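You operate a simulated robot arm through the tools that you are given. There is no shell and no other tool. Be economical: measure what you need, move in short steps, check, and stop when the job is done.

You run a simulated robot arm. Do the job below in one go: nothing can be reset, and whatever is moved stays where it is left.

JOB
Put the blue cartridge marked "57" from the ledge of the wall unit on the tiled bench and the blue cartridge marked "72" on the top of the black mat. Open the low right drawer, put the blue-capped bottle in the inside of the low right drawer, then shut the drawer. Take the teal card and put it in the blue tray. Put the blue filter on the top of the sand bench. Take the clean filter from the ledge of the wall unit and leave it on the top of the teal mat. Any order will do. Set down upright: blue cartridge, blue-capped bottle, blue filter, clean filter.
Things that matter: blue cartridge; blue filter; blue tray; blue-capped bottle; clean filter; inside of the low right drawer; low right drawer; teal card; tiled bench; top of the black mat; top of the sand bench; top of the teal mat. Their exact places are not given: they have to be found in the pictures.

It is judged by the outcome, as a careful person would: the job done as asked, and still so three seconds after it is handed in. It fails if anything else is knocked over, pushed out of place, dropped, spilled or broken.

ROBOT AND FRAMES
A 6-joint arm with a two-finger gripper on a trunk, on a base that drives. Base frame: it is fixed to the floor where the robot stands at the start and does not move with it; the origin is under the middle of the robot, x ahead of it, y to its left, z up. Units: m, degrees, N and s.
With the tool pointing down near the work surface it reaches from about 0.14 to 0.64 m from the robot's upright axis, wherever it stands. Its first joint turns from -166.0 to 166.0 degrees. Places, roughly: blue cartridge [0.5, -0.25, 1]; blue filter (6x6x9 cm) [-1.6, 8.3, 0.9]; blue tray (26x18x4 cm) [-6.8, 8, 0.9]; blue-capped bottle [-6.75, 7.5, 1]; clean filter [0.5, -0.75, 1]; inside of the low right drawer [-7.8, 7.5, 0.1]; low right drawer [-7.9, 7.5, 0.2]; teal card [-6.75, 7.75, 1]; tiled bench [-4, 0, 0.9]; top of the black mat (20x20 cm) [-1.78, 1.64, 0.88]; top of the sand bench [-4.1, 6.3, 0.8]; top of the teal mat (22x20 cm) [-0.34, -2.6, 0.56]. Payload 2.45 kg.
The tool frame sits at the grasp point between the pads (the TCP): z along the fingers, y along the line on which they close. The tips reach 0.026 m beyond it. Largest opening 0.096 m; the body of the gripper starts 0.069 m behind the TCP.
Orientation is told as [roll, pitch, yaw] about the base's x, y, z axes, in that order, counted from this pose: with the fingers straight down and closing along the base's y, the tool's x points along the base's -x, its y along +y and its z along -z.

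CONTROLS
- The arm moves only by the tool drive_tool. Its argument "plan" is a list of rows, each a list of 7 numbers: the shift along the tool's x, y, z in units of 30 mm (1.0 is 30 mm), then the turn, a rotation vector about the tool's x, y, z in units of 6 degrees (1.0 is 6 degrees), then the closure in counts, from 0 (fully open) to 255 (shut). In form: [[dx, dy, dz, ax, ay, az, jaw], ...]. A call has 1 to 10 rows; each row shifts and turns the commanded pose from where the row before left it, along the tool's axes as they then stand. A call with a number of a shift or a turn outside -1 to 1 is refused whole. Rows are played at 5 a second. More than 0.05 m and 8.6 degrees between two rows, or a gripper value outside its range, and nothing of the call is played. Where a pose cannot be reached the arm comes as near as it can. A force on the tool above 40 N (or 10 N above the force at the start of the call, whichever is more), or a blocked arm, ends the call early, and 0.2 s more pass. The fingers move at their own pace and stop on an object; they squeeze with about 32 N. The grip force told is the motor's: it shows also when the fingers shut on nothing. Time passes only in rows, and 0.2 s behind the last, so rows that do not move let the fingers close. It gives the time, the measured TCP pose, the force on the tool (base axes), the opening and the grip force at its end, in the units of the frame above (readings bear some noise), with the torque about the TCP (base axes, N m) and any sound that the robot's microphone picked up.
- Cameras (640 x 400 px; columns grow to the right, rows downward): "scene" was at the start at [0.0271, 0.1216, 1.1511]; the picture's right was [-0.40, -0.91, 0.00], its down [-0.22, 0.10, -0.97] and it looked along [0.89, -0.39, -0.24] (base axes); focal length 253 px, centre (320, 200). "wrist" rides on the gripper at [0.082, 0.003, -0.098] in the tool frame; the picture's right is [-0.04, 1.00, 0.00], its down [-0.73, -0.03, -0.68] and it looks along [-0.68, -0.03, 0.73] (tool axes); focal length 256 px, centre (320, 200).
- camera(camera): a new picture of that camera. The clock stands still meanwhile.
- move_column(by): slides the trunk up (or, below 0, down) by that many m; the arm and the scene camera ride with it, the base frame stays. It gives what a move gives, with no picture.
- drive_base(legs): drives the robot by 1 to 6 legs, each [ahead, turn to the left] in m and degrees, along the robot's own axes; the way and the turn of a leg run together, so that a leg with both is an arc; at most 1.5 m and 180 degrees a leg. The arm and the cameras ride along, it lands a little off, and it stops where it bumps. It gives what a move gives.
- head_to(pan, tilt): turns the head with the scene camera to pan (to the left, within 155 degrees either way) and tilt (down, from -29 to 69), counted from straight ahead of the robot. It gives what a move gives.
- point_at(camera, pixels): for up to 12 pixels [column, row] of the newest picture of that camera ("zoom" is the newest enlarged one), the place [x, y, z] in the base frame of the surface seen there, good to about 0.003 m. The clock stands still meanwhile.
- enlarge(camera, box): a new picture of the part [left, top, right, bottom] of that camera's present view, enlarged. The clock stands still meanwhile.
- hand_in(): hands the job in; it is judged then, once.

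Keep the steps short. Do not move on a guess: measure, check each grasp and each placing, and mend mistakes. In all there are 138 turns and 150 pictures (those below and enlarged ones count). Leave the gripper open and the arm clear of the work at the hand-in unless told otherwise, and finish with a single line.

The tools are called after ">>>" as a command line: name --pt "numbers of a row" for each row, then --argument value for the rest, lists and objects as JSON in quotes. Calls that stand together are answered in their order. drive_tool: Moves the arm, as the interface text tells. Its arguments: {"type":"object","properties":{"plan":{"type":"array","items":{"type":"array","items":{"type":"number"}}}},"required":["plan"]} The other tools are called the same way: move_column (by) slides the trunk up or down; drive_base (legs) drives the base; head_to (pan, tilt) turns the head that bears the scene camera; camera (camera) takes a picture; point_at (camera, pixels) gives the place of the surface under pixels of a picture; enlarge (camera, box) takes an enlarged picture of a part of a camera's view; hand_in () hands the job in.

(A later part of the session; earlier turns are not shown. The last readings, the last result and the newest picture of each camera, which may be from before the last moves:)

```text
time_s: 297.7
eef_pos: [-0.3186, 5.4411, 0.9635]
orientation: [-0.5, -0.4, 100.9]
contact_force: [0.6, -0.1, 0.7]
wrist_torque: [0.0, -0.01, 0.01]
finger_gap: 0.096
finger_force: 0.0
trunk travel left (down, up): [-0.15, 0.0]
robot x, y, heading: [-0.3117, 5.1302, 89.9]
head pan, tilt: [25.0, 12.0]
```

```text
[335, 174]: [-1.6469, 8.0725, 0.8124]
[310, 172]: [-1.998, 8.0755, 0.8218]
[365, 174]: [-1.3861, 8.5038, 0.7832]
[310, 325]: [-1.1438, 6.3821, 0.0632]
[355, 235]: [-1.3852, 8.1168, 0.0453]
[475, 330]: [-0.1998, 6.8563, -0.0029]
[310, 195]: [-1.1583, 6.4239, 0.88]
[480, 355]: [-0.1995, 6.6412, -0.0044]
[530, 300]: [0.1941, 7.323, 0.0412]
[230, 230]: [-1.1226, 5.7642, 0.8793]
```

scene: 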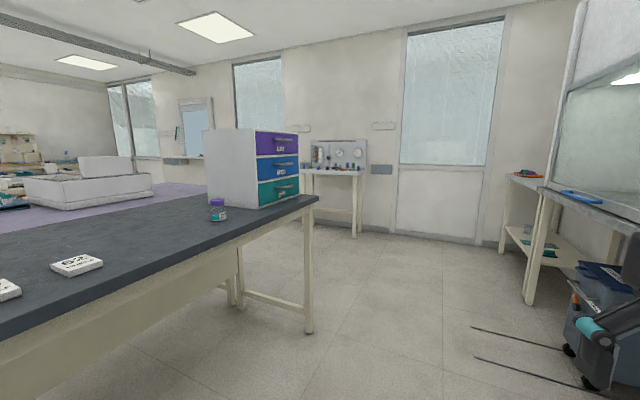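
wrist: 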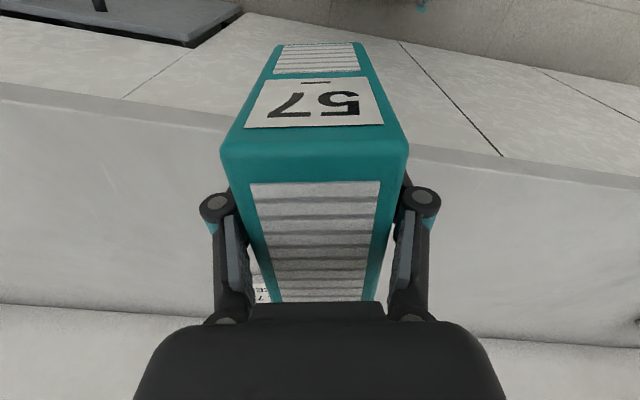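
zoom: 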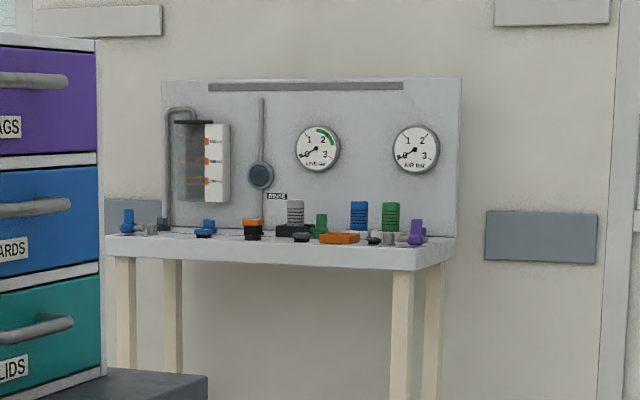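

The blue knurled cylinder on the wall bench looks like the filter. I keep clear of the two prongs on the floor at x≈-0.2 by going along x≈-0.65.

>>> drive_base --legs '[[0, 24], [0.84, 0], [0, -24], [1.3, 0], [0, 90], [0.9, 0]]'

>>> head_to --pan -90 --tilt 22

>>> camera --camera "scene"

```text
time_s: 318.8
eef_pos: [-1.8965, 7.1622, 0.9622]
orientation: [-0.4, -0.4, -167.9]
contact_force: [-0.5, 0.4, 0.7]
wrist_torque: [0.01, -0.02, 0.02]
finger_gap: 0.0961
finger_force: 0.1
trunk travel left (down, up): [-0.15, 0.0]
robot x, y, heading: [-1.5865, 7.1702, -179.0]
head pan, tilt: [25.0, 12.0]
```

```text
time_s: 320.8
eef_pos: [-1.8972, 7.1618, 0.9619]
orientation: [-0.5, -0.5, -167.8]
contact_force: [-0.5, 0.2, -0.6]
wrist_torque: [0.02, -0.01, 0.0]
finger_gap: 0.0962
finger_force: 0.1
trunk travel left (down, up): [-0.15, 0.0]
robot x, y, heading: [-1.5871, 7.1706, -179.0]
head pan, tilt: [-90.0, 22.0]
```

```text
89 pictures are left
```

scene: 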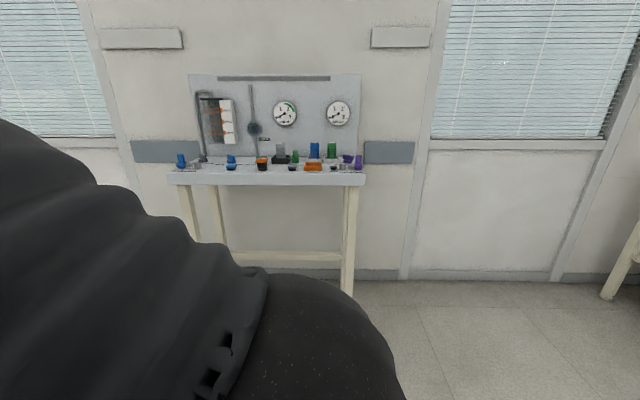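

>>> enlarge --camera "scene" --box '[165, 125, 373, 190]'

>>> enlarge --camera "scene" --box '[265, 130, 373, 185]'

>>> point_at --camera "zoom" --pixels '[[290, 100], [290, 150], [395, 110], [540, 185], [105, 120], [290, 85], [295, 215], [300, 255]]'

```text
3.08 times, centred on (269, 158) of scene
```

zoom: 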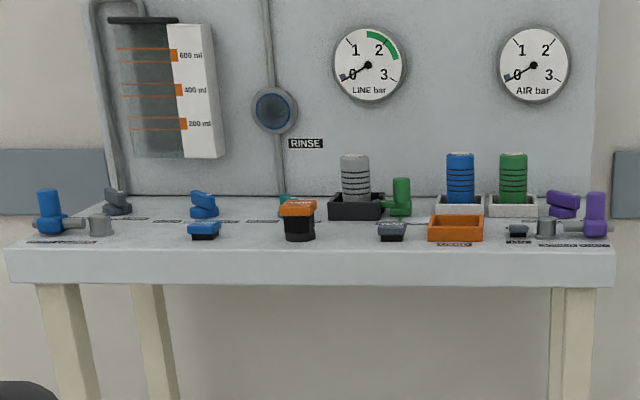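

```text
5.93 times, centred on (319, 158) of scene
```

zoom: 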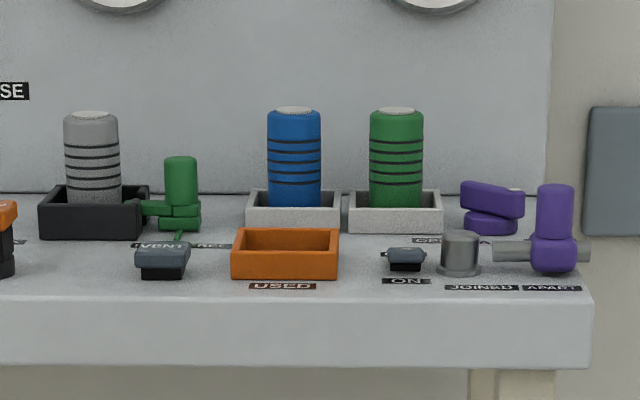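

```text
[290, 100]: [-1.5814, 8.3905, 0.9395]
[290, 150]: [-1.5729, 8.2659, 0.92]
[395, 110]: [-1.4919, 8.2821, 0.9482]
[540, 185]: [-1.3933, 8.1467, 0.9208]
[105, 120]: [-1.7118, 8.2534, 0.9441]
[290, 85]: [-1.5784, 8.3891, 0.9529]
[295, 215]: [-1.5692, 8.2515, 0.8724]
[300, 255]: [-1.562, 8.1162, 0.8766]
```

The blue filter stands in a small pale tray at about (-1.57,8.28), top ≈0.95, next to a green one. I'll face the bench, move up partly, and turn the tool so it closes front-to-back.

>>> drive_base --legs '[[0, -91], [0.3, 0]]'

>>> drive_tool --pt "0.5 0 -0.5 0 0 1 0" --pt "0.5 0 -0.5 0 0 1 0" --pt "0 0 -0.5 0 0 1 0" --pt "0 0 0 0 0 1 0" --pt "0 0 0 0 0 1 0" --pt "0 0 0 0 0 1 0" --pt "0 0 0 0 0 1 0" --pt "0 0 0 0 0 1 0" --pt "0 0 0 0 0 1 0" --pt "0 0 0 0 0 1 0"

>>> drive_tool --pt "0 0 0 0 0 1 0" --pt "0 0 0 0 0 1 0" --pt "0 0 0 0 0 1 0" --pt "0 0 0 0 0 1 0" --pt "0 0 0 0 0 1 0" --pt "0 0 0 0 0 1 0" --pt "0 0 0 0 0 0.7 40" --pt "0 0 0 0 0 0 40"

>>> head_to --pan 0 --tilt 22

>>> camera --camera "scene"

```text
time_s: 326.6
eef_pos: [-1.6049, 7.7759, 0.9633]
orientation: [-0.6, -0.4, 102.6]
contact_force: [0.2, -0.2, -0.4]
wrist_torque: [0.01, -0.03, 0.02]
finger_gap: 0.0959
finger_force: 0.1
trunk travel left (down, up): [-0.15, 0.0]
robot x, y, heading: [-1.5934, 7.4651, 91.5]
head pan, tilt: [-90.0, 22.0]
```

```text
time_s: 328.8
eef_pos: [-1.6015, 7.747, 1.0006]
orientation: [0.1, -0.7, 42.5]
contact_force: [0.0, 0.0, -0.1]
wrist_torque: [0.02, -0.04, -0.01]
finger_gap: 0.0961
finger_force: 0.0
out of reach, approached as far as the arm can: row 3
trunk travel left (down, up): [-0.15, 0.0]
robot x, y, heading: [-1.594, 7.4664, 91.5]
head pan, tilt: [-90.0, 22.0]
```

```text
time_s: 330.6
eef_pos: [-1.5997, 7.7469, 0.9996]
orientation: [0.7, -0.5, 2.2]
contact_force: [-0.7, 0.1, 0.2]
wrist_torque: [-0.01, 0.03, -0.02]
finger_gap: 0.0809
finger_force: 0.1
trunk travel left (down, up): [-0.15, 0.0]
robot x, y, heading: [-1.5933, 7.4632, 91.7]
head pan, tilt: [-90.0, 22.0]
```

```text
time_s: 332.3
eef_pos: [-1.6007, 7.7467, 0.9986]
orientation: [0.6, -0.3, 2.4]
contact_force: [0.5, -0.3, -0.1]
wrist_torque: [0.03, 0.0, -0.03]
finger_gap: 0.0811
finger_force: 0.1
trunk travel left (down, up): [-0.15, 0.0]
robot x, y, heading: [-1.5982, 7.464, 91.3]
head pan, tilt: [0.0, 22.0]
```

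```text
86 pictures are left
```

scene: 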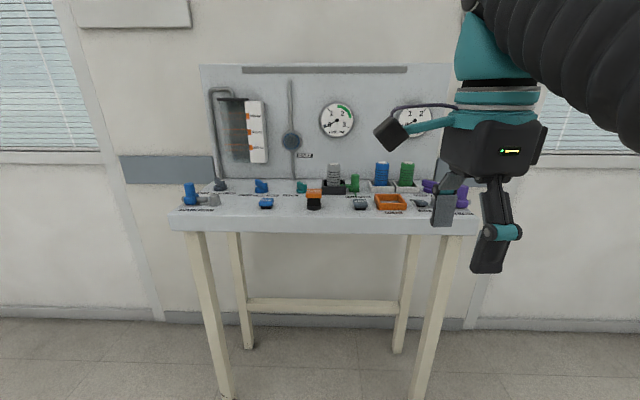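

>>> enlarge --camera "scene" --box '[340, 145, 436, 215]'

```text
5.71 times, centred on (388, 180) of scene
```

zoom: 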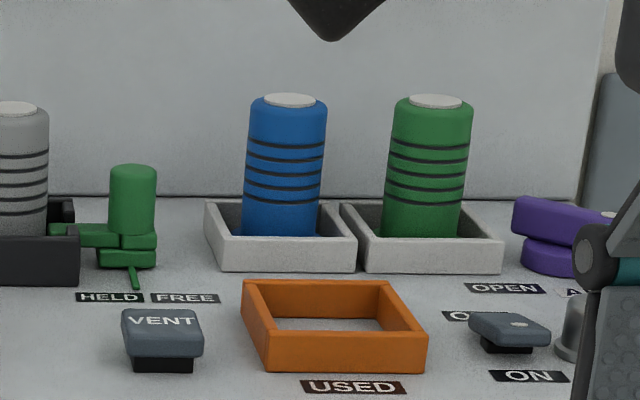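

>>> point_at --camera "zoom" --pixels '[[285, 101], [255, 150], [318, 150], [282, 190], [280, 225], [245, 230], [210, 215], [290, 260], [430, 170], [288, 150], [340, 170], [290, 60]]'

```text
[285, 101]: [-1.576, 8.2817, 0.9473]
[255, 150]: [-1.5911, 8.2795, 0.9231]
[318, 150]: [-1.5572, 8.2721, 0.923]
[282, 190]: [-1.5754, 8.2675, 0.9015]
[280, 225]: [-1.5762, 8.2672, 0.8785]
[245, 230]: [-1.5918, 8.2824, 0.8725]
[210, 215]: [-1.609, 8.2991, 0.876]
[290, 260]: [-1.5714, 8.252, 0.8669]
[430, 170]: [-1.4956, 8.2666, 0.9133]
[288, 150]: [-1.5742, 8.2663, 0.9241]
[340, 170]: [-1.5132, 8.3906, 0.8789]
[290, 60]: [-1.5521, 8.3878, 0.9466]
```

Filter centre (-1.575,8.288), diameter ≈4.2 cm, top 0.948; tray rim 0.878. Moving the base 0.31 m forward.

>>> drive_base --legs '[[0.315, 0]]'

>>> camera --camera "wrist"

```text
time_s: 334.4
eef_pos: [-1.6081, 8.0697, 0.9994]
orientation: [0.6, -0.4, 2.3]
contact_force: [-0.4, -0.6, 0.4]
wrist_torque: [-0.03, 0.01, 0.0]
finger_gap: 0.0809
finger_force: 0.1
trunk travel left (down, up): [-0.15, 0.0]
robot x, y, heading: [-1.6038, 7.7838, 91.9]
head pan, tilt: [0.0, 22.0]
```

```text
84 pictures are left
```

wrist: 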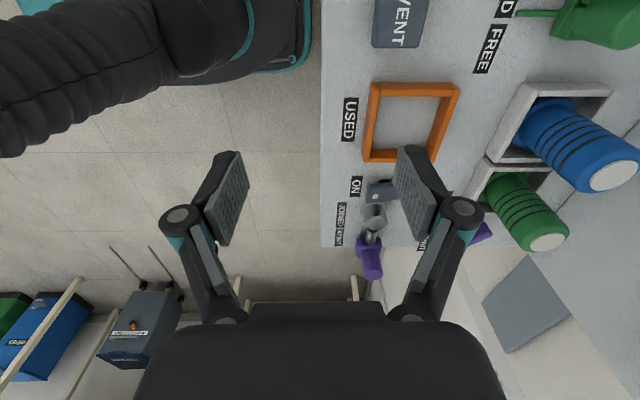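

Moving above the filter.

>>> drive_tool --pt "-0.174 0.902 0 0 0 0 40" --pt "-0.174 0.902 0 0 0 0 40" --pt "-0.174 0.902 0 0 0 0 40" --pt "-0.174 0.902 0 0 0 0 40" --pt "-0.174 0.902 0 0 0 0 40" --pt "-0.174 0.902 0 0 0 0 40" --pt "-0.174 0.902 0 0 0 0 40" --pt "-0.174 0.902 0 0 0 0 40" --pt "0 0 0 0 0 0 40"

>>> camera --camera "wrist"

>>> camera --camera "scene"

```text
time_s: 336.4
eef_pos: [-1.5744, 8.2865, 1.0014]
orientation: [0.7, -0.6, 2.3]
contact_force: [0.3, 0.3, -0.5]
wrist_torque: [-0.02, -0.03, 0.0]
finger_gap: 0.0811
finger_force: 0.0
trunk travel left (down, up): [-0.15, 0.0]
robot x, y, heading: [-1.6021, 7.7868, 91.6]
head pan, tilt: [0.0, 22.0]
```

```text
83 pictures are left
```

wrist: 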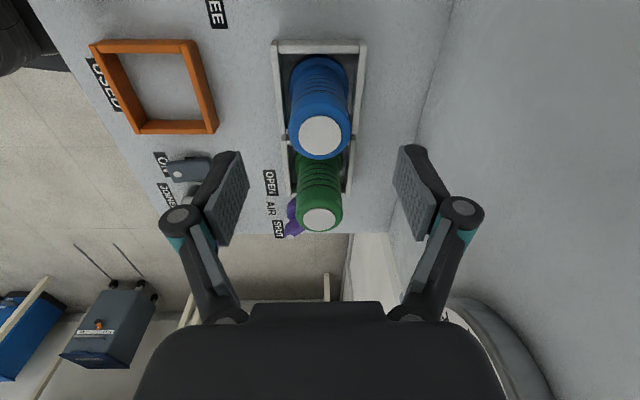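

```text
82 pictures are left
```

scene: 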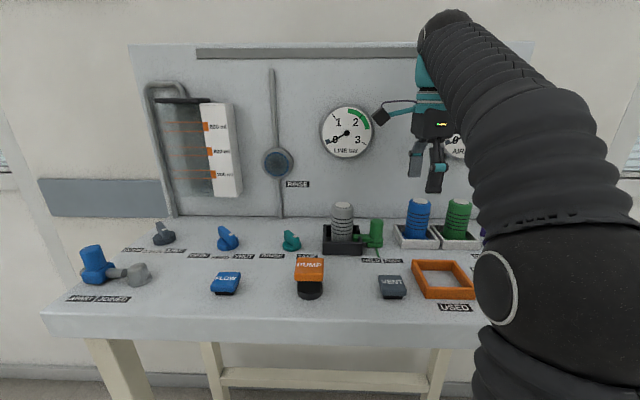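

Filter top at (322,135) matches exactly straight below the TCP. Descending 0.083 m.

>>> drive_tool --pt "0 0 0.7 0 0 0 40" --pt "0 0 0.7 0 0 0 40" --pt "0 0 0.7 0 0 0 40" --pt "0 0 0.67 0 0 0 40" --pt "0 0 0 0 0 0 40"

>>> drive_tool --pt "0 0 0 0 0 0 120" --pt "0 0 0 0 0 0 200" --pt "0 0 0 0 0 0 255" --pt "0 0 0 0 0 0 255"

>>> camera --camera "wrist"

```text
time_s: 337.6
eef_pos: [-1.5731, 8.2899, 0.9202]
orientation: [0.5, -0.4, 2.3]
contact_force: [0.7, 0.6, -0.2]
wrist_torque: [-0.04, 0.01, 0.01]
finger_gap: 0.0811
finger_force: 0.1
trunk travel left (down, up): [-0.15, 0.0]
robot x, y, heading: [-1.6016, 7.7897, 91.5]
head pan, tilt: [0.0, 22.0]
```

```text
time_s: 338.6
eef_pos: [-1.5726, 8.2893, 0.9213]
orientation: [0.5, -0.3, 2.2]
contact_force: [1.2, 2.3, 2.2]
wrist_torque: [0.07, -0.03, 0.03]
finger_gap: 0.0411
finger_force: 32.0
trunk travel left (down, up): [-0.15, 0.0]
robot x, y, heading: [-1.5998, 7.7895, 91.3]
head pan, tilt: [0.0, 22.0]
```

```text
81 pictures are left
```

wrist: 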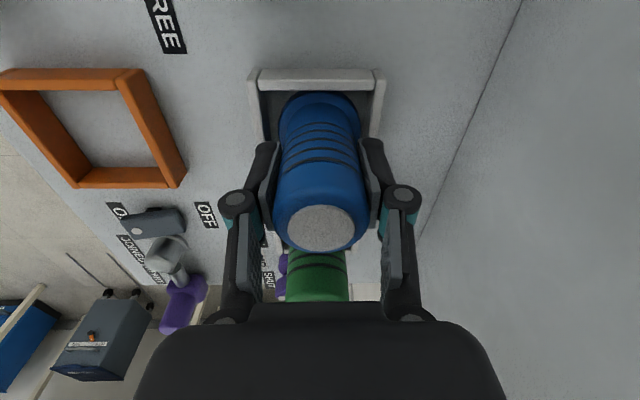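

Gripped at 41 mm. Lifting straight up, then pulling back.

>>> drive_tool --pt "0 0 -0.5 0 0 0 255" --pt "0 0 -0.6 0 0 0 255" --pt "0 0 -0.7 0 0 0 255" --pt "0 0 -0.7 0 0 0 255" --pt "0 0 0 0 0 0 255"

>>> drive_tool --pt "0 -1 0 0 0 0 255" --pt "0 -1 0 0 0 0 255" --pt "0 -1 0 0 0 0 255" --pt "0 -1 0 0 0 0 255" --pt "0 -1 0 0 0 0 255" --pt "0 -1 0 0 0 0 255" --pt "0 -1 0 0 0 0 255"

>>> drive_base --legs '[[-0.4, 0], [0, 89]]'

>>> head_to --pan 10 --tilt 10

>>> camera --camera "scene"

>>> camera --camera "wrist"

```text
time_s: 339.8
eef_pos: [-1.5747, 8.2899, 0.9949]
orientation: [0.5, -0.4, 2.3]
contact_force: [-0.5, 0.7, -1.5]
wrist_torque: [-0.02, -0.02, -0.02]
finger_gap: 0.041
finger_force: 31.8
trunk travel left (down, up): [-0.15, 0.0]
robot x, y, heading: [-1.6011, 7.7907, 91.6]
head pan, tilt: [0.0, 22.0]
```

```text
time_s: 341.4
eef_pos: [-1.5669, 8.0802, 0.9916]
orientation: [0.5, -0.4, 2.3]
contact_force: [-0.9, 0.9, -2.0]
wrist_torque: [-0.04, 0.03, -0.05]
finger_gap: 0.0407
finger_force: 31.7
trunk travel left (down, up): [-0.15, 0.0]
robot x, y, heading: [-1.6038, 7.791, 91.5]
head pan, tilt: [0.0, 22.0]
```

```text
time_s: 347.6
eef_pos: [-1.8848, 7.4366, 0.9925]
orientation: [0.7, -0.4, 90.2]
contact_force: [0.2, -0.4, -1.1]
wrist_torque: [0.03, -0.04, -0.01]
finger_gap: 0.0406
finger_force: 31.6
trunk travel left (down, up): [-0.15, 0.0]
robot x, y, heading: [-1.5925, 7.387, 179.3]
head pan, tilt: [0.0, 22.0]
```

```text
time_s: 348.4
eef_pos: [-1.8839, 7.438, 0.9921]
orientation: [0.6, -0.4, 90.2]
contact_force: [-0.1, 0.3, -1.8]
wrist_torque: [0.01, 0.02, -0.01]
finger_gap: 0.0407
finger_force: 31.9
trunk travel left (down, up): [-0.15, 0.0]
robot x, y, heading: [-1.5905, 7.3892, 179.5]
head pan, tilt: [10.0, 10.0]
```

```text
80 pictures are left
```

scene: 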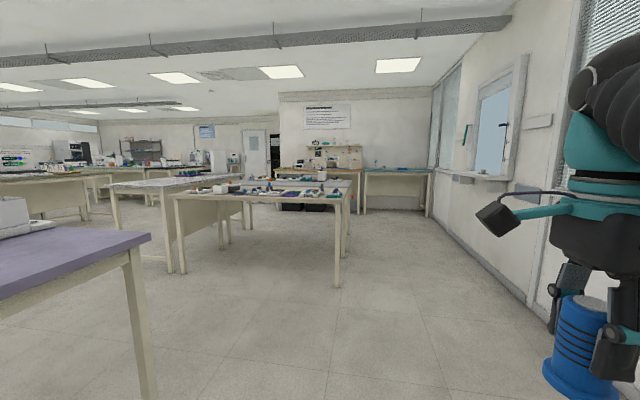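

```text
79 pictures are left
```

wrist: 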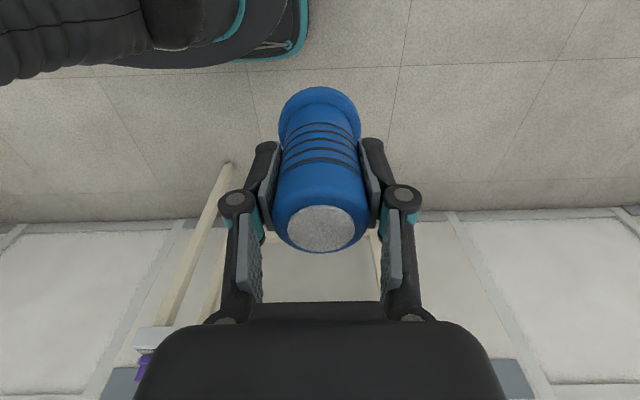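

Held. Measuring the benches ahead.

>>> point_at --camera "scene" --pixels '[[345, 203], [180, 193], [260, 200], [338, 285], [185, 270], [130, 186], [290, 190], [300, 172], [395, 172], [140, 240]]'

>>> enlarge --camera "scene" --box '[100, 125, 440, 290]'

```text
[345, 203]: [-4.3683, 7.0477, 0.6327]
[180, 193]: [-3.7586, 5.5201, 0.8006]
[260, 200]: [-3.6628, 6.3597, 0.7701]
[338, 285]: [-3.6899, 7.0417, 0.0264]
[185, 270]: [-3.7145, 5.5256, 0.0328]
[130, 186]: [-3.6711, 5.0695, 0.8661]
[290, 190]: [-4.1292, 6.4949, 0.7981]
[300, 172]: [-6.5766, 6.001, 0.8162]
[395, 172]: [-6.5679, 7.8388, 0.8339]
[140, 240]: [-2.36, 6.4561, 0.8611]
```

```text
1.88 times, centred on (270, 208) of scene
```

zoom: 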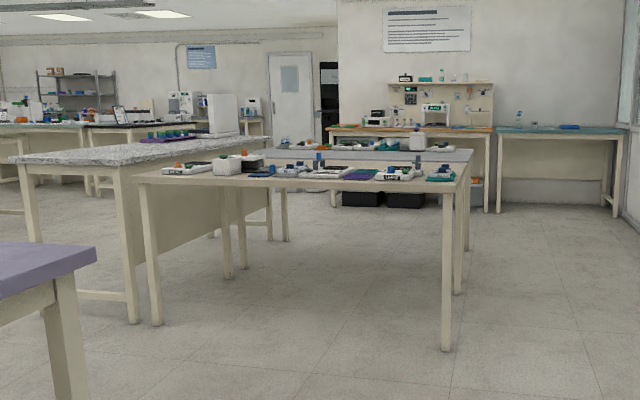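

The sand-coloured bench spans y 5.5–7.07 from x≈-3.66, top z≈0.80. I'll move closer to find free space.

>>> drive_base --legs '[[1.35, 0], [0, 90], [0.7, 0], [0, -90]]'

>>> head_to --pan 0 --tilt 25

>>> camera --camera "scene"

```text
time_s: 366.3
eef_pos: [-3.2425, 6.774, 0.9918]
orientation: [0.5, -0.4, 88.9]
contact_force: [-0.4, -0.3, -1.3]
wrist_torque: [0.04, 0.01, 0.0]
finger_gap: 0.041
finger_force: 31.7
trunk travel left (down, up): [-0.15, 0.0]
robot x, y, heading: [-2.9518, 6.72, 178.6]
head pan, tilt: [10.0, 10.0]
```

```text
time_s: 367.1
eef_pos: [-3.2422, 6.7738, 0.9916]
orientation: [0.7, -0.4, 89.0]
contact_force: [0.0, -0.3, -1.4]
wrist_torque: [-0.02, 0.02, 0.0]
finger_gap: 0.0408
finger_force: 32.0
trunk travel left (down, up): [-0.15, 0.0]
robot x, y, heading: [-2.956, 6.7249, 178.1]
head pan, tilt: [0.0, 25.0]
```

```text
77 pictures are left
```

scene: 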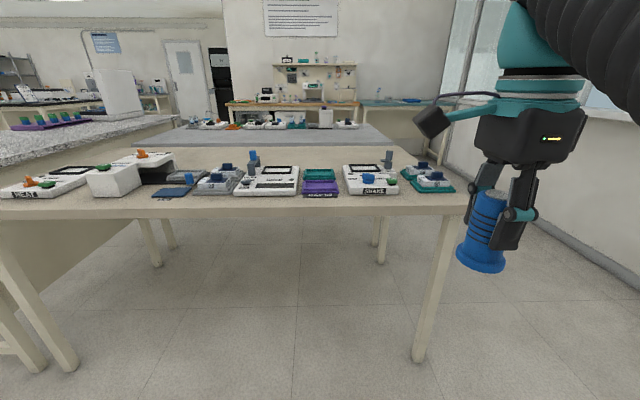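

>>> enlarge --camera "scene" --box '[140, 110, 480, 230]'

>>> point_at --camera "scene" --pixels '[[290, 208], [290, 198], [320, 160], [320, 148], [430, 160], [455, 195], [375, 195], [330, 190], [320, 172], [425, 190], [385, 160], [250, 205]]'

```text
1.88 times, centred on (310, 170) of scene
```

zoom: 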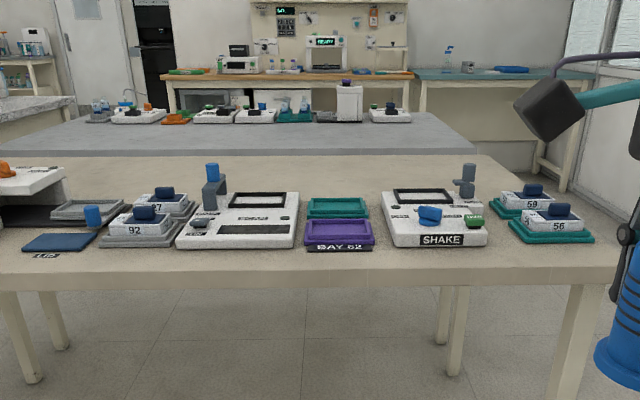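

```text
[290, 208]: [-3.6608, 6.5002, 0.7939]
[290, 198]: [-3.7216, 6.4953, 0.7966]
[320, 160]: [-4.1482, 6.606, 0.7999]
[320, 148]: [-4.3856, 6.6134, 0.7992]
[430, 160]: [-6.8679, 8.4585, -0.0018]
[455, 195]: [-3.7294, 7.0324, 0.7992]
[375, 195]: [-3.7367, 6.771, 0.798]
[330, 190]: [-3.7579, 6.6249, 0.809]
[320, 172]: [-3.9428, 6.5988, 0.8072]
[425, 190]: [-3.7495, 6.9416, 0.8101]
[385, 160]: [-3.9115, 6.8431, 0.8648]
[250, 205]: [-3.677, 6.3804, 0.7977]
```

The front half is full of devices, but the rear half (x<-4.0) is free. I'll reach it from the bench's right end, standing at about (-4.12,7.45) and facing -y.

>>> drive_base --legs '[[0, -88], [0.75, 0], [0, 90], [1.16, 0], [0, 90]]'

>>> head_to --pan 5 --tilt 32

>>> camera --camera "scene"

```text
time_s: 388.0
eef_pos: [-4.1275, 7.2191, 0.9922]
orientation: [0.7, -0.4, 178.9]
contact_force: [-0.6, -0.1, -1.9]
wrist_torque: [0.03, -0.02, 0.0]
finger_gap: 0.0407
finger_force: 32.0
trunk travel left (down, up): [-0.15, 0.0]
robot x, y, heading: [-4.0723, 7.5074, -91.9]
head pan, tilt: [0.0, 25.0]
```

```text
time_s: 388.6
eef_pos: [-4.1282, 7.2193, 0.9932]
orientation: [0.7, -0.4, 178.8]
contact_force: [0.2, 0.7, -0.9]
wrist_torque: [-0.03, -0.04, -0.02]
finger_gap: 0.0407
finger_force: 31.9
trunk travel left (down, up): [-0.15, 0.0]
robot x, y, heading: [-4.0717, 7.506, -92.3]
head pan, tilt: [5.0, 32.0]
```

```text
75 pictures are left
```

scene: 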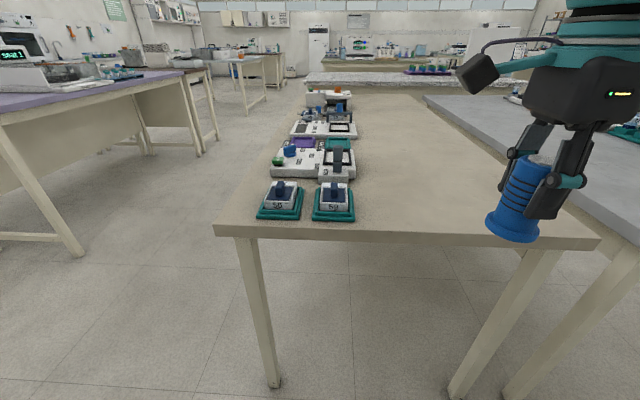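

>>> point_at --camera "scene" --pixels '[[420, 210], [410, 230], [590, 240], [220, 230], [355, 215], [430, 190], [355, 170], [460, 170]]'

```text
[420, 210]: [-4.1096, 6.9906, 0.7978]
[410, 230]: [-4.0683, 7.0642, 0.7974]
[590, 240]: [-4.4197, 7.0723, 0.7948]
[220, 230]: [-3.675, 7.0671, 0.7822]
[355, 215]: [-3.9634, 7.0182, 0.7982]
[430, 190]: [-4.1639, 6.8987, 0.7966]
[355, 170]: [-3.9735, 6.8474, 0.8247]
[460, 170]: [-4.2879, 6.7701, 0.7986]
```

Target (-4.19,6.88), all clear there. Creeping forward 0.12 m and carrying the filter over it.

>>> drive_base --legs '[[0.12, 0]]'

>>> drive_tool --pt "-0.23 0.92 0 0 0 0 255" --pt "-0.23 0.92 0 0 0 0 255" --pt "-0.23 0.92 0 0 0 0 255" --pt "-0.23 0.92 0 0 0 0 255" --pt "-0.23 0.92 0 0 0 0 255" --pt "-0.23 0.92 0 0 0 0 255" --pt "-0.23 0.92 0 0 0 0 255" --pt "-0.23 0.92 0 0 0 0 255"

>>> drive_tool --pt "0 0 0.9 0 0 0 255" --pt "0 0 0.9 0 0 0 255" --pt "0 0 0.9 0 0 0 255" --pt "0 0 0.8 0 0 0 255" --pt "0 0 0 0 0 0 255"

>>> camera --camera "scene"

```text
time_s: 389.9
eef_pos: [-4.1316, 7.1004, 0.9923]
orientation: [0.6, -0.4, 179.0]
contact_force: [0.0, 0.1, -0.6]
wrist_torque: [0.02, 0.01, 0.03]
finger_gap: 0.0406
finger_force: 32.4
trunk travel left (down, up): [-0.15, 0.0]
robot x, y, heading: [-4.0758, 7.3921, -91.8]
head pan, tilt: [5.0, 32.0]
```

```text
time_s: 391.7
eef_pos: [-4.1891, 6.8811, 0.9953]
orientation: [0.8, -0.5, 178.9]
contact_force: [-0.2, 0.0, -1.4]
wrist_torque: [-0.05, -0.01, 0.01]
finger_gap: 0.0407
finger_force: 31.5
trunk travel left (down, up): [-0.15, 0.0]
robot x, y, heading: [-4.0766, 7.3894, -91.9]
head pan, tilt: [5.0, 32.0]
```

```text
time_s: 392.9
eef_pos: [-4.1918, 6.8792, 0.89]
orientation: [0.6, -0.4, 179.0]
contact_force: [0.3, -0.4, -1.9]
wrist_torque: [0.0, 0.0, 0.02]
finger_gap: 0.0406
finger_force: 32.0
trunk travel left (down, up): [-0.15, 0.0]
robot x, y, heading: [-4.0817, 7.3921, -91.9]
head pan, tilt: [5.0, 32.0]
```

```text
74 pictures are left
```

scene: 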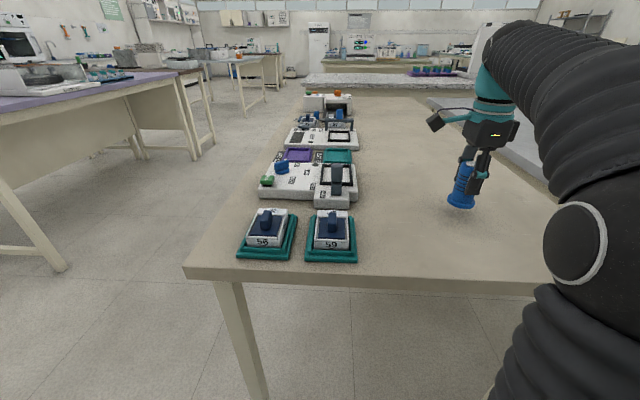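

>>> drive_tool --pt "0 0 0.4 0 0 0 255" --pt "0 0 0.3 0 0 0 255" --pt "0 0 0.1 0 0 0 255" --pt "0 0 0.07 0 0 0 255" --pt "0 0 0.07 0 0 0 255" --pt "0 0 0 0 0 0 255"

```text
time_s: 394.3
eef_pos: [-4.1908, 6.8806, 0.8613]
orientation: [0.6, -0.4, 179.0]
contact_force: [0.3, -0.5, -1.5]
wrist_torque: [0.0, -0.01, 0.02]
finger_gap: 0.041
finger_force: 32.0
trunk travel left (down, up): [-0.15, 0.0]
robot x, y, heading: [-4.0777, 7.3906, -92.0]
head pan, tilt: [5.0, 32.0]
```

No contact yet; continuing in 2 mm steps.

>>> drive_tool --pt "0 0 0.06 0 0 0 255" --pt "0 0 0.06 0 0 0 255" --pt "0 0 0.06 0 0 0 255" --pt "0 0 0.06 0 0 0 255" --pt "0 0 0 0 0 0 255"

```text
time_s: 395.5
eef_pos: [-4.1923, 6.8806, 0.8548]
orientation: [0.7, -0.5, 178.9]
contact_force: [-1.9, 0.6, 22.9]
wrist_torque: [0.08, 0.11, 0.01]
finger_gap: 0.041
finger_force: 32.3
trunk travel left (down, up): [-0.15, 0.0]
robot x, y, heading: [-4.0818, 7.3884, -91.7]
head pan, tilt: [5.0, 32.0]
```

Contact. Releasing and lifting away.

>>> drive_tool --pt "0 0 -0.04 0 0 0 190" --pt "0 0 0 0 0 0 120" --pt "0 0 0 0 0 0 40" --pt "0 0 0 0 0 0 40" --pt "0 0 -1 0 0 0 40" --pt "0 0 -1 0 0 0 40" --pt "0 0 -1 0 0 0 40" --pt "0 0 -1 0 0 0 40" --pt "0 0 -0.6 0 0 0 0"

>>> drive_tool --pt "0 -1 0 0 0 0 0" --pt "0 -1 0 0 0 0 0" --pt "0 -1 0 0 0 0 0" --pt "0 -1 0 0 0 0 0" --pt "0 -1 0 0 0 0 0" --pt "0 -1 0 0 0 0 0" --pt "0 -1 0 0 0 0 0"

>>> camera --camera "scene"

```text
time_s: 397.5
eef_pos: [-4.191, 6.8815, 0.9923]
orientation: [0.7, -0.4, 178.9]
contact_force: [-0.1, -0.2, -0.1]
wrist_torque: [-0.01, -0.03, 0.04]
finger_gap: 0.096
finger_force: 0.1
trunk travel left (down, up): [-0.15, 0.0]
robot x, y, heading: [-4.0788, 7.3882, -91.9]
head pan, tilt: [5.0, 32.0]
```

```text
time_s: 399.1
eef_pos: [-4.1861, 7.091, 0.9898]
orientation: [0.5, -0.4, 178.8]
contact_force: [-0.8, -0.6, -0.8]
wrist_torque: [0.05, -0.01, -0.02]
finger_gap: 0.0964
finger_force: 0.0
trunk travel left (down, up): [-0.15, 0.0]
robot x, y, heading: [-4.0783, 7.391, -91.7]
head pan, tilt: [5.0, 32.0]
```

```text
73 pictures are left
```

scene: 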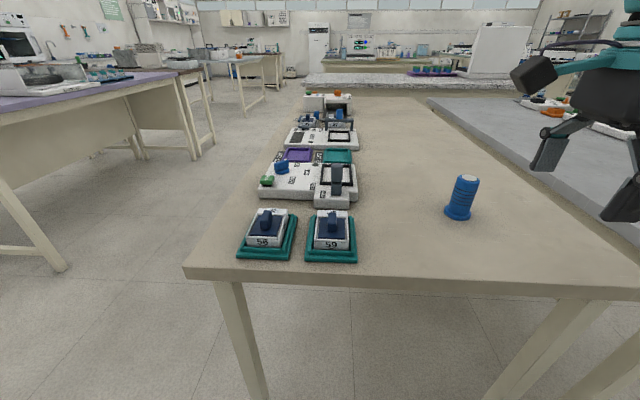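

Blue filter stands on the sand bench. Next, heading to the bench with bottle, card and tray.

>>> drive_base --legs '[[-0.1, 0], [0, -88.2], [1.2, 0]]'

>>> head_to --pan -5 --tilt 20

>>> camera --camera "scene"

```text
time_s: 409.7
eef_pos: [-5.5806, 7.6344, 0.9906]
orientation: [0.5, -0.4, 88.9]
contact_force: [0.6, -0.9, 0.0]
wrist_torque: [0.0, -0.01, -0.01]
finger_gap: 0.0957
finger_force: 0.0
trunk travel left (down, up): [-0.15, 0.0]
robot x, y, heading: [-5.2828, 7.5274, 178.2]
head pan, tilt: [5.0, 32.0]
```

```text
time_s: 410.5
eef_pos: [-5.5801, 7.6352, 0.9906]
orientation: [0.6, -0.5, 88.9]
contact_force: [0.7, 0.7, -0.5]
wrist_torque: [-0.03, -0.02, -0.02]
finger_gap: 0.0961
finger_force: 0.0
trunk travel left (down, up): [-0.15, 0.0]
robot x, y, heading: [-5.2849, 7.5267, 178.2]
head pan, tilt: [-5.0, 20.0]
```

```text
72 pictures are left
```

scene: 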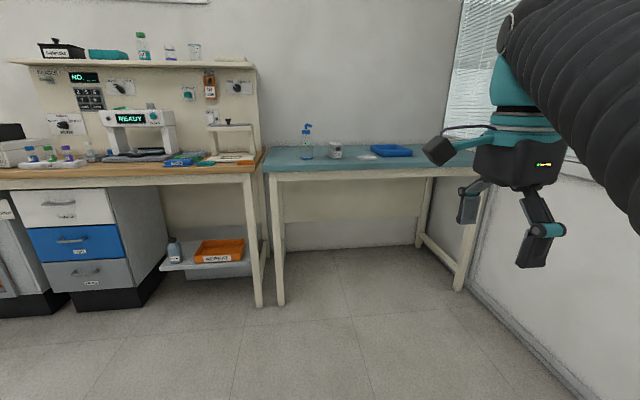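

>>> enlarge --camera "scene" --box '[255, 110, 445, 200]'

>>> point_at --camera "scene" --pixels '[[270, 165], [475, 170], [307, 150], [335, 150], [385, 150], [385, 130], [80, 238], [85, 270], [330, 110], [275, 290], [240, 70], [367, 157]]'

```text
3.37 times, centred on (350, 155) of scene
```

zoom: 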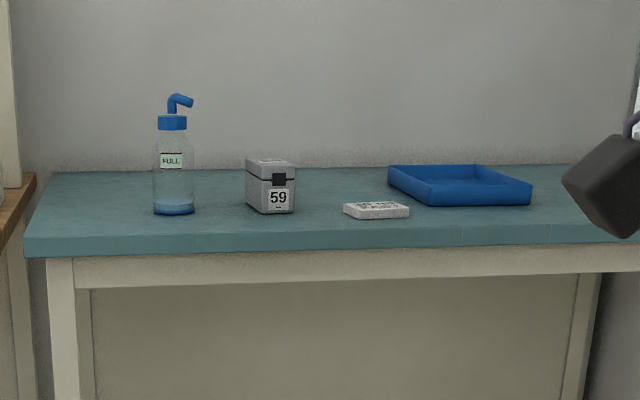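

```text
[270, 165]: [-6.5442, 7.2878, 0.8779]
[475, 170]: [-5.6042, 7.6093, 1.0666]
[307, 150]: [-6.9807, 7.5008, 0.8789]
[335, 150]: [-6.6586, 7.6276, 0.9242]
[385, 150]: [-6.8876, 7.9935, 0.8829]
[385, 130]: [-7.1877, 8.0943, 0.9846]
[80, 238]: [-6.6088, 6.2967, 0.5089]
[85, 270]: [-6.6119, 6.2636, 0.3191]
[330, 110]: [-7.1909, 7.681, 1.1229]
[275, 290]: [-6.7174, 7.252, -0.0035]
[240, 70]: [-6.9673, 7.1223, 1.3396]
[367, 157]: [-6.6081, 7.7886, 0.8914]
```

Bottle, a small box "59", a pale item and the blue tray are here. The teal card is not obvious, so I go closer and look from above.

>>> drive_base --legs '[[0.7, 0]]'

>>> head_to --pan -3 --tilt 32

>>> camera --camera "scene"

>>> camera --camera "wrist"

```text
time_s: 414.2
eef_pos: [-6.2615, 7.6617, 0.9896]
orientation: [0.6, -0.4, 88.5]
contact_force: [1.1, 0.2, 0.0]
wrist_torque: [0.04, -0.02, 0.0]
finger_gap: 0.0959
finger_force: 0.1
trunk travel left (down, up): [-0.15, 0.0]
robot x, y, heading: [-5.9599, 7.5532, 177.6]
head pan, tilt: [-5.0, 20.0]
```

```text
time_s: 415.0
eef_pos: [-6.2614, 7.6611, 0.9908]
orientation: [0.5, -0.4, 88.5]
contact_force: [0.4, -0.6, -0.6]
wrist_torque: [0.01, 0.0, 0.04]
finger_gap: 0.0959
finger_force: 0.1
trunk travel left (down, up): [-0.15, 0.0]
robot x, y, heading: [-5.9659, 7.5491, 177.6]
head pan, tilt: [-3.0, 32.0]
```

```text
70 pictures are left
```

scene: 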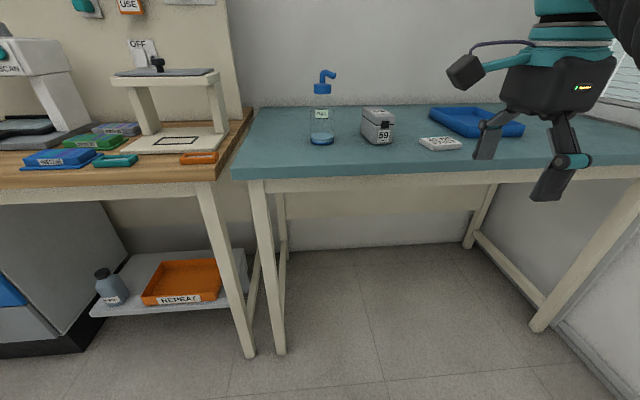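

```text
69 pictures are left
```

wrist: 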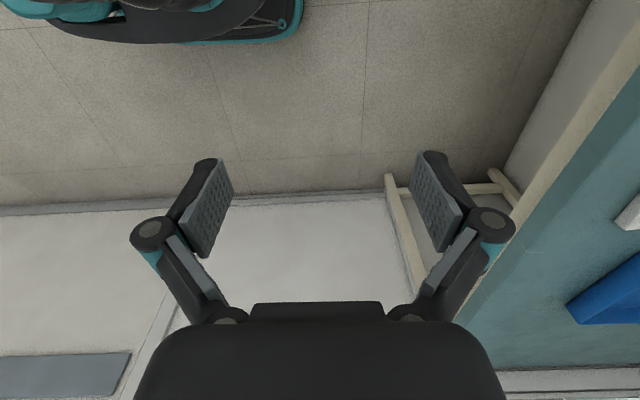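

>>> enlarge --camera "scene" --box '[290, 60, 470, 165]'

>>> enlarge --camera "scene" --box '[350, 95, 540, 175]'

```text
3.56 times, centred on (380, 112) of scene
```

zoom: 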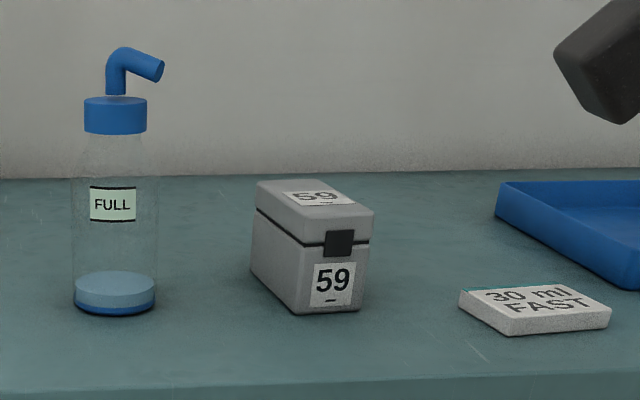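

```text
3.37 times, centred on (445, 135) of scene
```

zoom: 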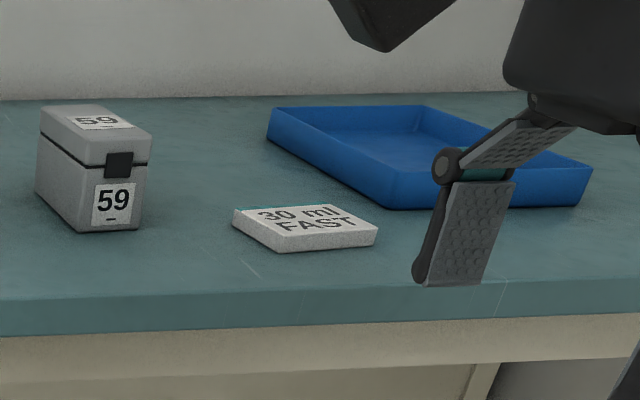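

The "30 ml FAST" card has a teal edge, so that's the teal card. Measuring it, the tray and the bottle.

>>> point_at --camera "zoom" --pixels '[[235, 212], [340, 206], [376, 228], [282, 238], [375, 242], [282, 250], [305, 220], [390, 205], [585, 200], [272, 112], [410, 155], [430, 108]]'

>>> point_at --camera "scene" --pixels '[[321, 143], [322, 92], [321, 88], [321, 78], [322, 114], [314, 92], [330, 92], [332, 73], [311, 135], [333, 135]]'

```text
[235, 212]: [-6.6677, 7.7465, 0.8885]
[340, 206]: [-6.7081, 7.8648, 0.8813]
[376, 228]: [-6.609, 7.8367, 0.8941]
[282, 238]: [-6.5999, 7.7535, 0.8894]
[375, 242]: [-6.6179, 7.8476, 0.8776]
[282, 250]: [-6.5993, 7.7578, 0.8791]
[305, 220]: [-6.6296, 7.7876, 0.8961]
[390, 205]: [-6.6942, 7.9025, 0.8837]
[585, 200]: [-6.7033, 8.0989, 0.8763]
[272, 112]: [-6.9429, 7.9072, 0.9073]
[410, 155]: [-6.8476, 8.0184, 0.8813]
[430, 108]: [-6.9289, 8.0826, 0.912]
```

```text
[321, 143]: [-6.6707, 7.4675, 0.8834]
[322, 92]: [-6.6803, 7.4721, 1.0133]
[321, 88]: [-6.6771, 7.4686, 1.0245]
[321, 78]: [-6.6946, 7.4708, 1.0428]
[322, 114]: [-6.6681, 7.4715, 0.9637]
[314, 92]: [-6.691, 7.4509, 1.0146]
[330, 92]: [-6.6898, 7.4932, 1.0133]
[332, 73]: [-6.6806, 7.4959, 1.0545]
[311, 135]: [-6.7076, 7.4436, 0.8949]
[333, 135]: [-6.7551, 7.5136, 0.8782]
```

Card centre ≈ (-6.638,7.792), about 7×8.5 cm, top 0.895; tray centre ≈ (-6.82,8.0). Driving to about (-6.25,7.84).

>>> drive_base --legs '[[0, -60], [0.33, 0], [0, 62], [0.13, 0]]'

>>> drive_tool --pt "0.5 0 0 0 0 -0.9 0" --pt "0.5 0 0 0 0 0 0" --pt "0 0 0 0 0 0 0"

>>> head_to --pan 5 --tilt 45

>>> camera --camera "scene"

>>> camera --camera "wrist"

```text
time_s: 423.4
eef_pos: [-6.546, 7.9491, 0.9902]
orientation: [0.6, -0.5, 89.6]
contact_force: [0.0, -0.2, -0.2]
wrist_torque: [-0.01, 0.03, -0.07]
finger_gap: 0.0962
finger_force: 0.0
trunk travel left (down, up): [-0.15, 0.0]
robot x, y, heading: [-6.2476, 7.8455, 178.7]
head pan, tilt: [-3.0, 32.0]
```

```text
time_s: 424.2
eef_pos: [-6.5442, 7.919, 0.9902]
orientation: [0.4, -0.5, 95.0]
contact_force: [-0.2, 0.1, 0.4]
wrist_torque: [0.01, 0.02, -0.01]
finger_gap: 0.096
finger_force: 0.1
trunk travel left (down, up): [-0.15, 0.0]
robot x, y, heading: [-6.2464, 7.8442, 179.0]
head pan, tilt: [-3.0, 32.0]
```

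```text
time_s: 424.9
eef_pos: [-6.5425, 7.9184, 0.9896]
orientation: [0.5, -0.5, 95.0]
contact_force: [-0.9, 0.9, -0.4]
wrist_torque: [-0.01, 0.0, -0.02]
finger_gap: 0.096
finger_force: 0.1
trunk travel left (down, up): [-0.15, 0.0]
robot x, y, heading: [-6.2481, 7.8427, 178.8]
head pan, tilt: [5.0, 45.0]
```

```text
66 pictures are left
```

scene: 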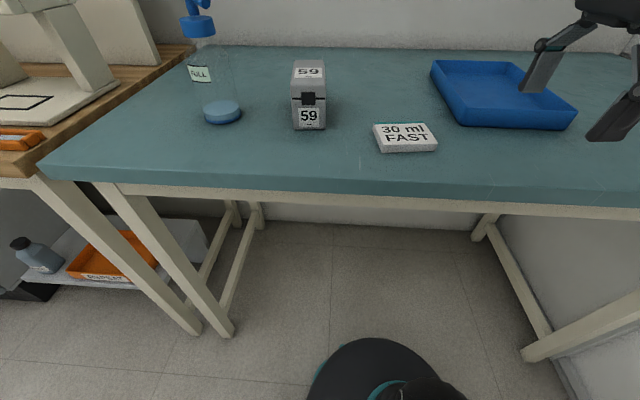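

```text
65 pictures are left
```

wrist: 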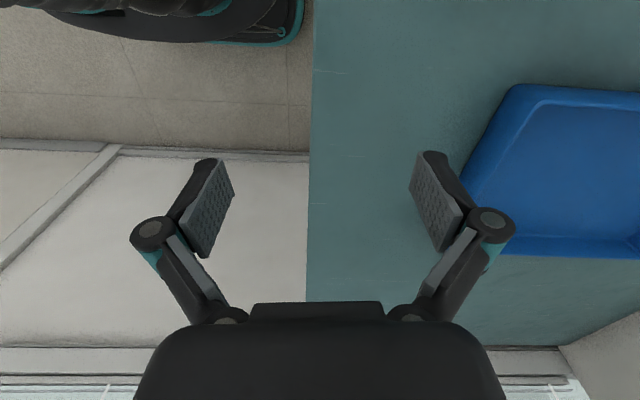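

>>> enlarge --camera "scene" --box '[360, 105, 450, 165]'

>>> point_at --camera "zoom" --pixels '[[95, 140], [100, 128], [475, 125], [540, 275], [150, 290], [145, 335], [535, 310], [300, 200]]'

>>> point_at --camera "scene" --pixels '[[462, 123], [570, 126], [434, 65], [515, 65], [500, 95], [475, 110], [545, 110]]'

```text
6.67 times, centred on (405, 135) of scene
```

zoom: 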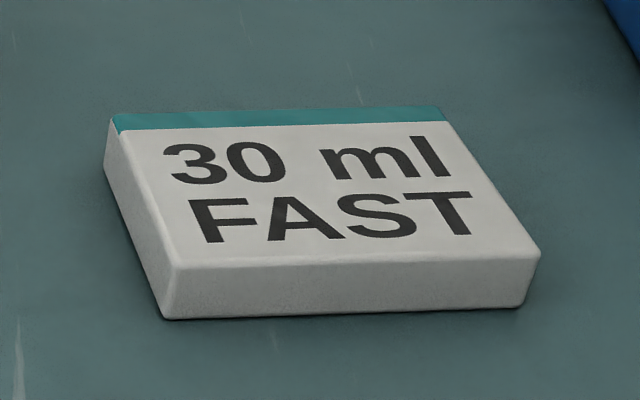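

```text
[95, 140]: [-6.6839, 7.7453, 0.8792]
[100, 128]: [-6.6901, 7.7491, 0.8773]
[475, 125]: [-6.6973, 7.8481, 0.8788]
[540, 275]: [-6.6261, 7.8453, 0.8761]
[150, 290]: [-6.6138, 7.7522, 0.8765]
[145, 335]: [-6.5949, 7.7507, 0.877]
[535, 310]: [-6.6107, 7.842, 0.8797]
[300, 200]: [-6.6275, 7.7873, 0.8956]
```

```text
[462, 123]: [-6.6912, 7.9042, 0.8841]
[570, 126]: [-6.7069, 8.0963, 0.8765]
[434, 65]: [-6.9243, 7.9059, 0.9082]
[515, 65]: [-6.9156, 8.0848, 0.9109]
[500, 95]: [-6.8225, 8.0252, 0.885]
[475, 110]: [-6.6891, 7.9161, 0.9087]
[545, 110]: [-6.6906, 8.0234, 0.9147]
```

>>> point_at --camera "zoom" --pixels '[[120, 122], [440, 115], [530, 252], [180, 268], [172, 310], [520, 300]]'

```text
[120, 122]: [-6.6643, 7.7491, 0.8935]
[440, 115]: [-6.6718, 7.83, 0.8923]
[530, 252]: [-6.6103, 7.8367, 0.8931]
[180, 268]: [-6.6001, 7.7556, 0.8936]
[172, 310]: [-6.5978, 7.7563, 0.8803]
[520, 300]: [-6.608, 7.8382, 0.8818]
```

Card centre (-6.637,7.793), yaw ≈97°. Moving above it.

>>> drive_tool --pt "0 0 0 0 0 -0.3 0" --pt "0.945 0.903 0 0 0 0 0" --pt "0.945 0.903 0 0 0 0 0" --pt "0.945 0.903 0 0 0 0 0" --pt "0.945 0.903 0 0 0 0 0" --pt "0 0 0.9 0 0 0 0" --pt "0 0 0 0 0 0 0"

>>> camera --camera "wrist"

```text
time_s: 426.5
eef_pos: [-6.6387, 7.7929, 0.9651]
orientation: [0.5, -0.4, 96.7]
contact_force: [-0.8, 0.0, -0.4]
wrist_torque: [0.0, -0.01, 0.01]
finger_gap: 0.0956
finger_force: 0.1
trunk travel left (down, up): [-0.15, 0.0]
robot x, y, heading: [-6.2469, 7.8441, 178.6]
head pan, tilt: [5.0, 45.0]
```

```text
63 pictures are left
```

wrist: 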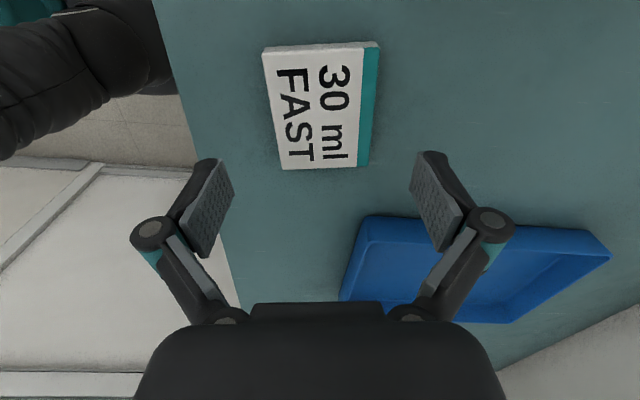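

Well aligned. Descending to z≈0.909 and closing.

>>> drive_tool --pt "0 0 0.7 0 0 0 0" --pt "0 0 0.7 0 0 0 0" --pt "0 0 0.48 0 0 0 0" --pt "0 0 0 0 0 0 0"

>>> drive_tool --pt "0 0 0 0 0 0 100" --pt "0 0 0 0 0 0 255" --pt "0 0 0 0 0 0 255" --pt "0 0 0 0 0 0 255"

>>> drive_tool --pt "0 0 -0.6 0 0 0 255" --pt "0 0 -0.9 0 0 0 255" --pt "0 0 -0.9 0 0 0 255" --pt "0 0 0 0 0 0 255"

>>> camera --camera "wrist"

```text
time_s: 427.5
eef_pos: [-6.6391, 7.7935, 0.9073]
orientation: [0.5, -0.4, 96.8]
contact_force: [0.8, -0.7, 0.3]
wrist_torque: [0.01, -0.01, -0.01]
finger_gap: 0.0959
finger_force: 0.0
trunk travel left (down, up): [-0.15, 0.0]
robot x, y, heading: [-6.2459, 7.8427, 178.6]
head pan, tilt: [5.0, 45.0]
```

```text
time_s: 428.5
eef_pos: [-6.6383, 7.7946, 0.9082]
orientation: [0.6, -0.4, 96.8]
contact_force: [-0.1, -0.1, 7.1]
wrist_torque: [0.0, 0.1, -0.02]
finger_gap: 0.0692
finger_force: 31.8
trunk travel left (down, up): [-0.15, 0.0]
robot x, y, heading: [-6.2424, 7.8437, 178.9]
head pan, tilt: [5.0, 45.0]
```

```text
time_s: 429.5
eef_pos: [-6.6385, 7.7944, 0.9791]
orientation: [0.4, -0.6, 96.8]
contact_force: [-0.4, -0.2, -1.1]
wrist_torque: [0.02, -0.02, -0.03]
finger_gap: 0.0692
finger_force: 31.5
trunk travel left (down, up): [-0.15, 0.0]
robot x, y, heading: [-6.2456, 7.8404, 178.8]
head pan, tilt: [5.0, 45.0]
```

```text
62 pictures are left
```

wrist: 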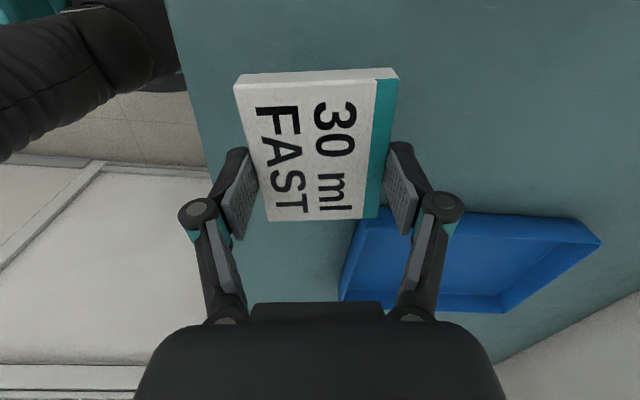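

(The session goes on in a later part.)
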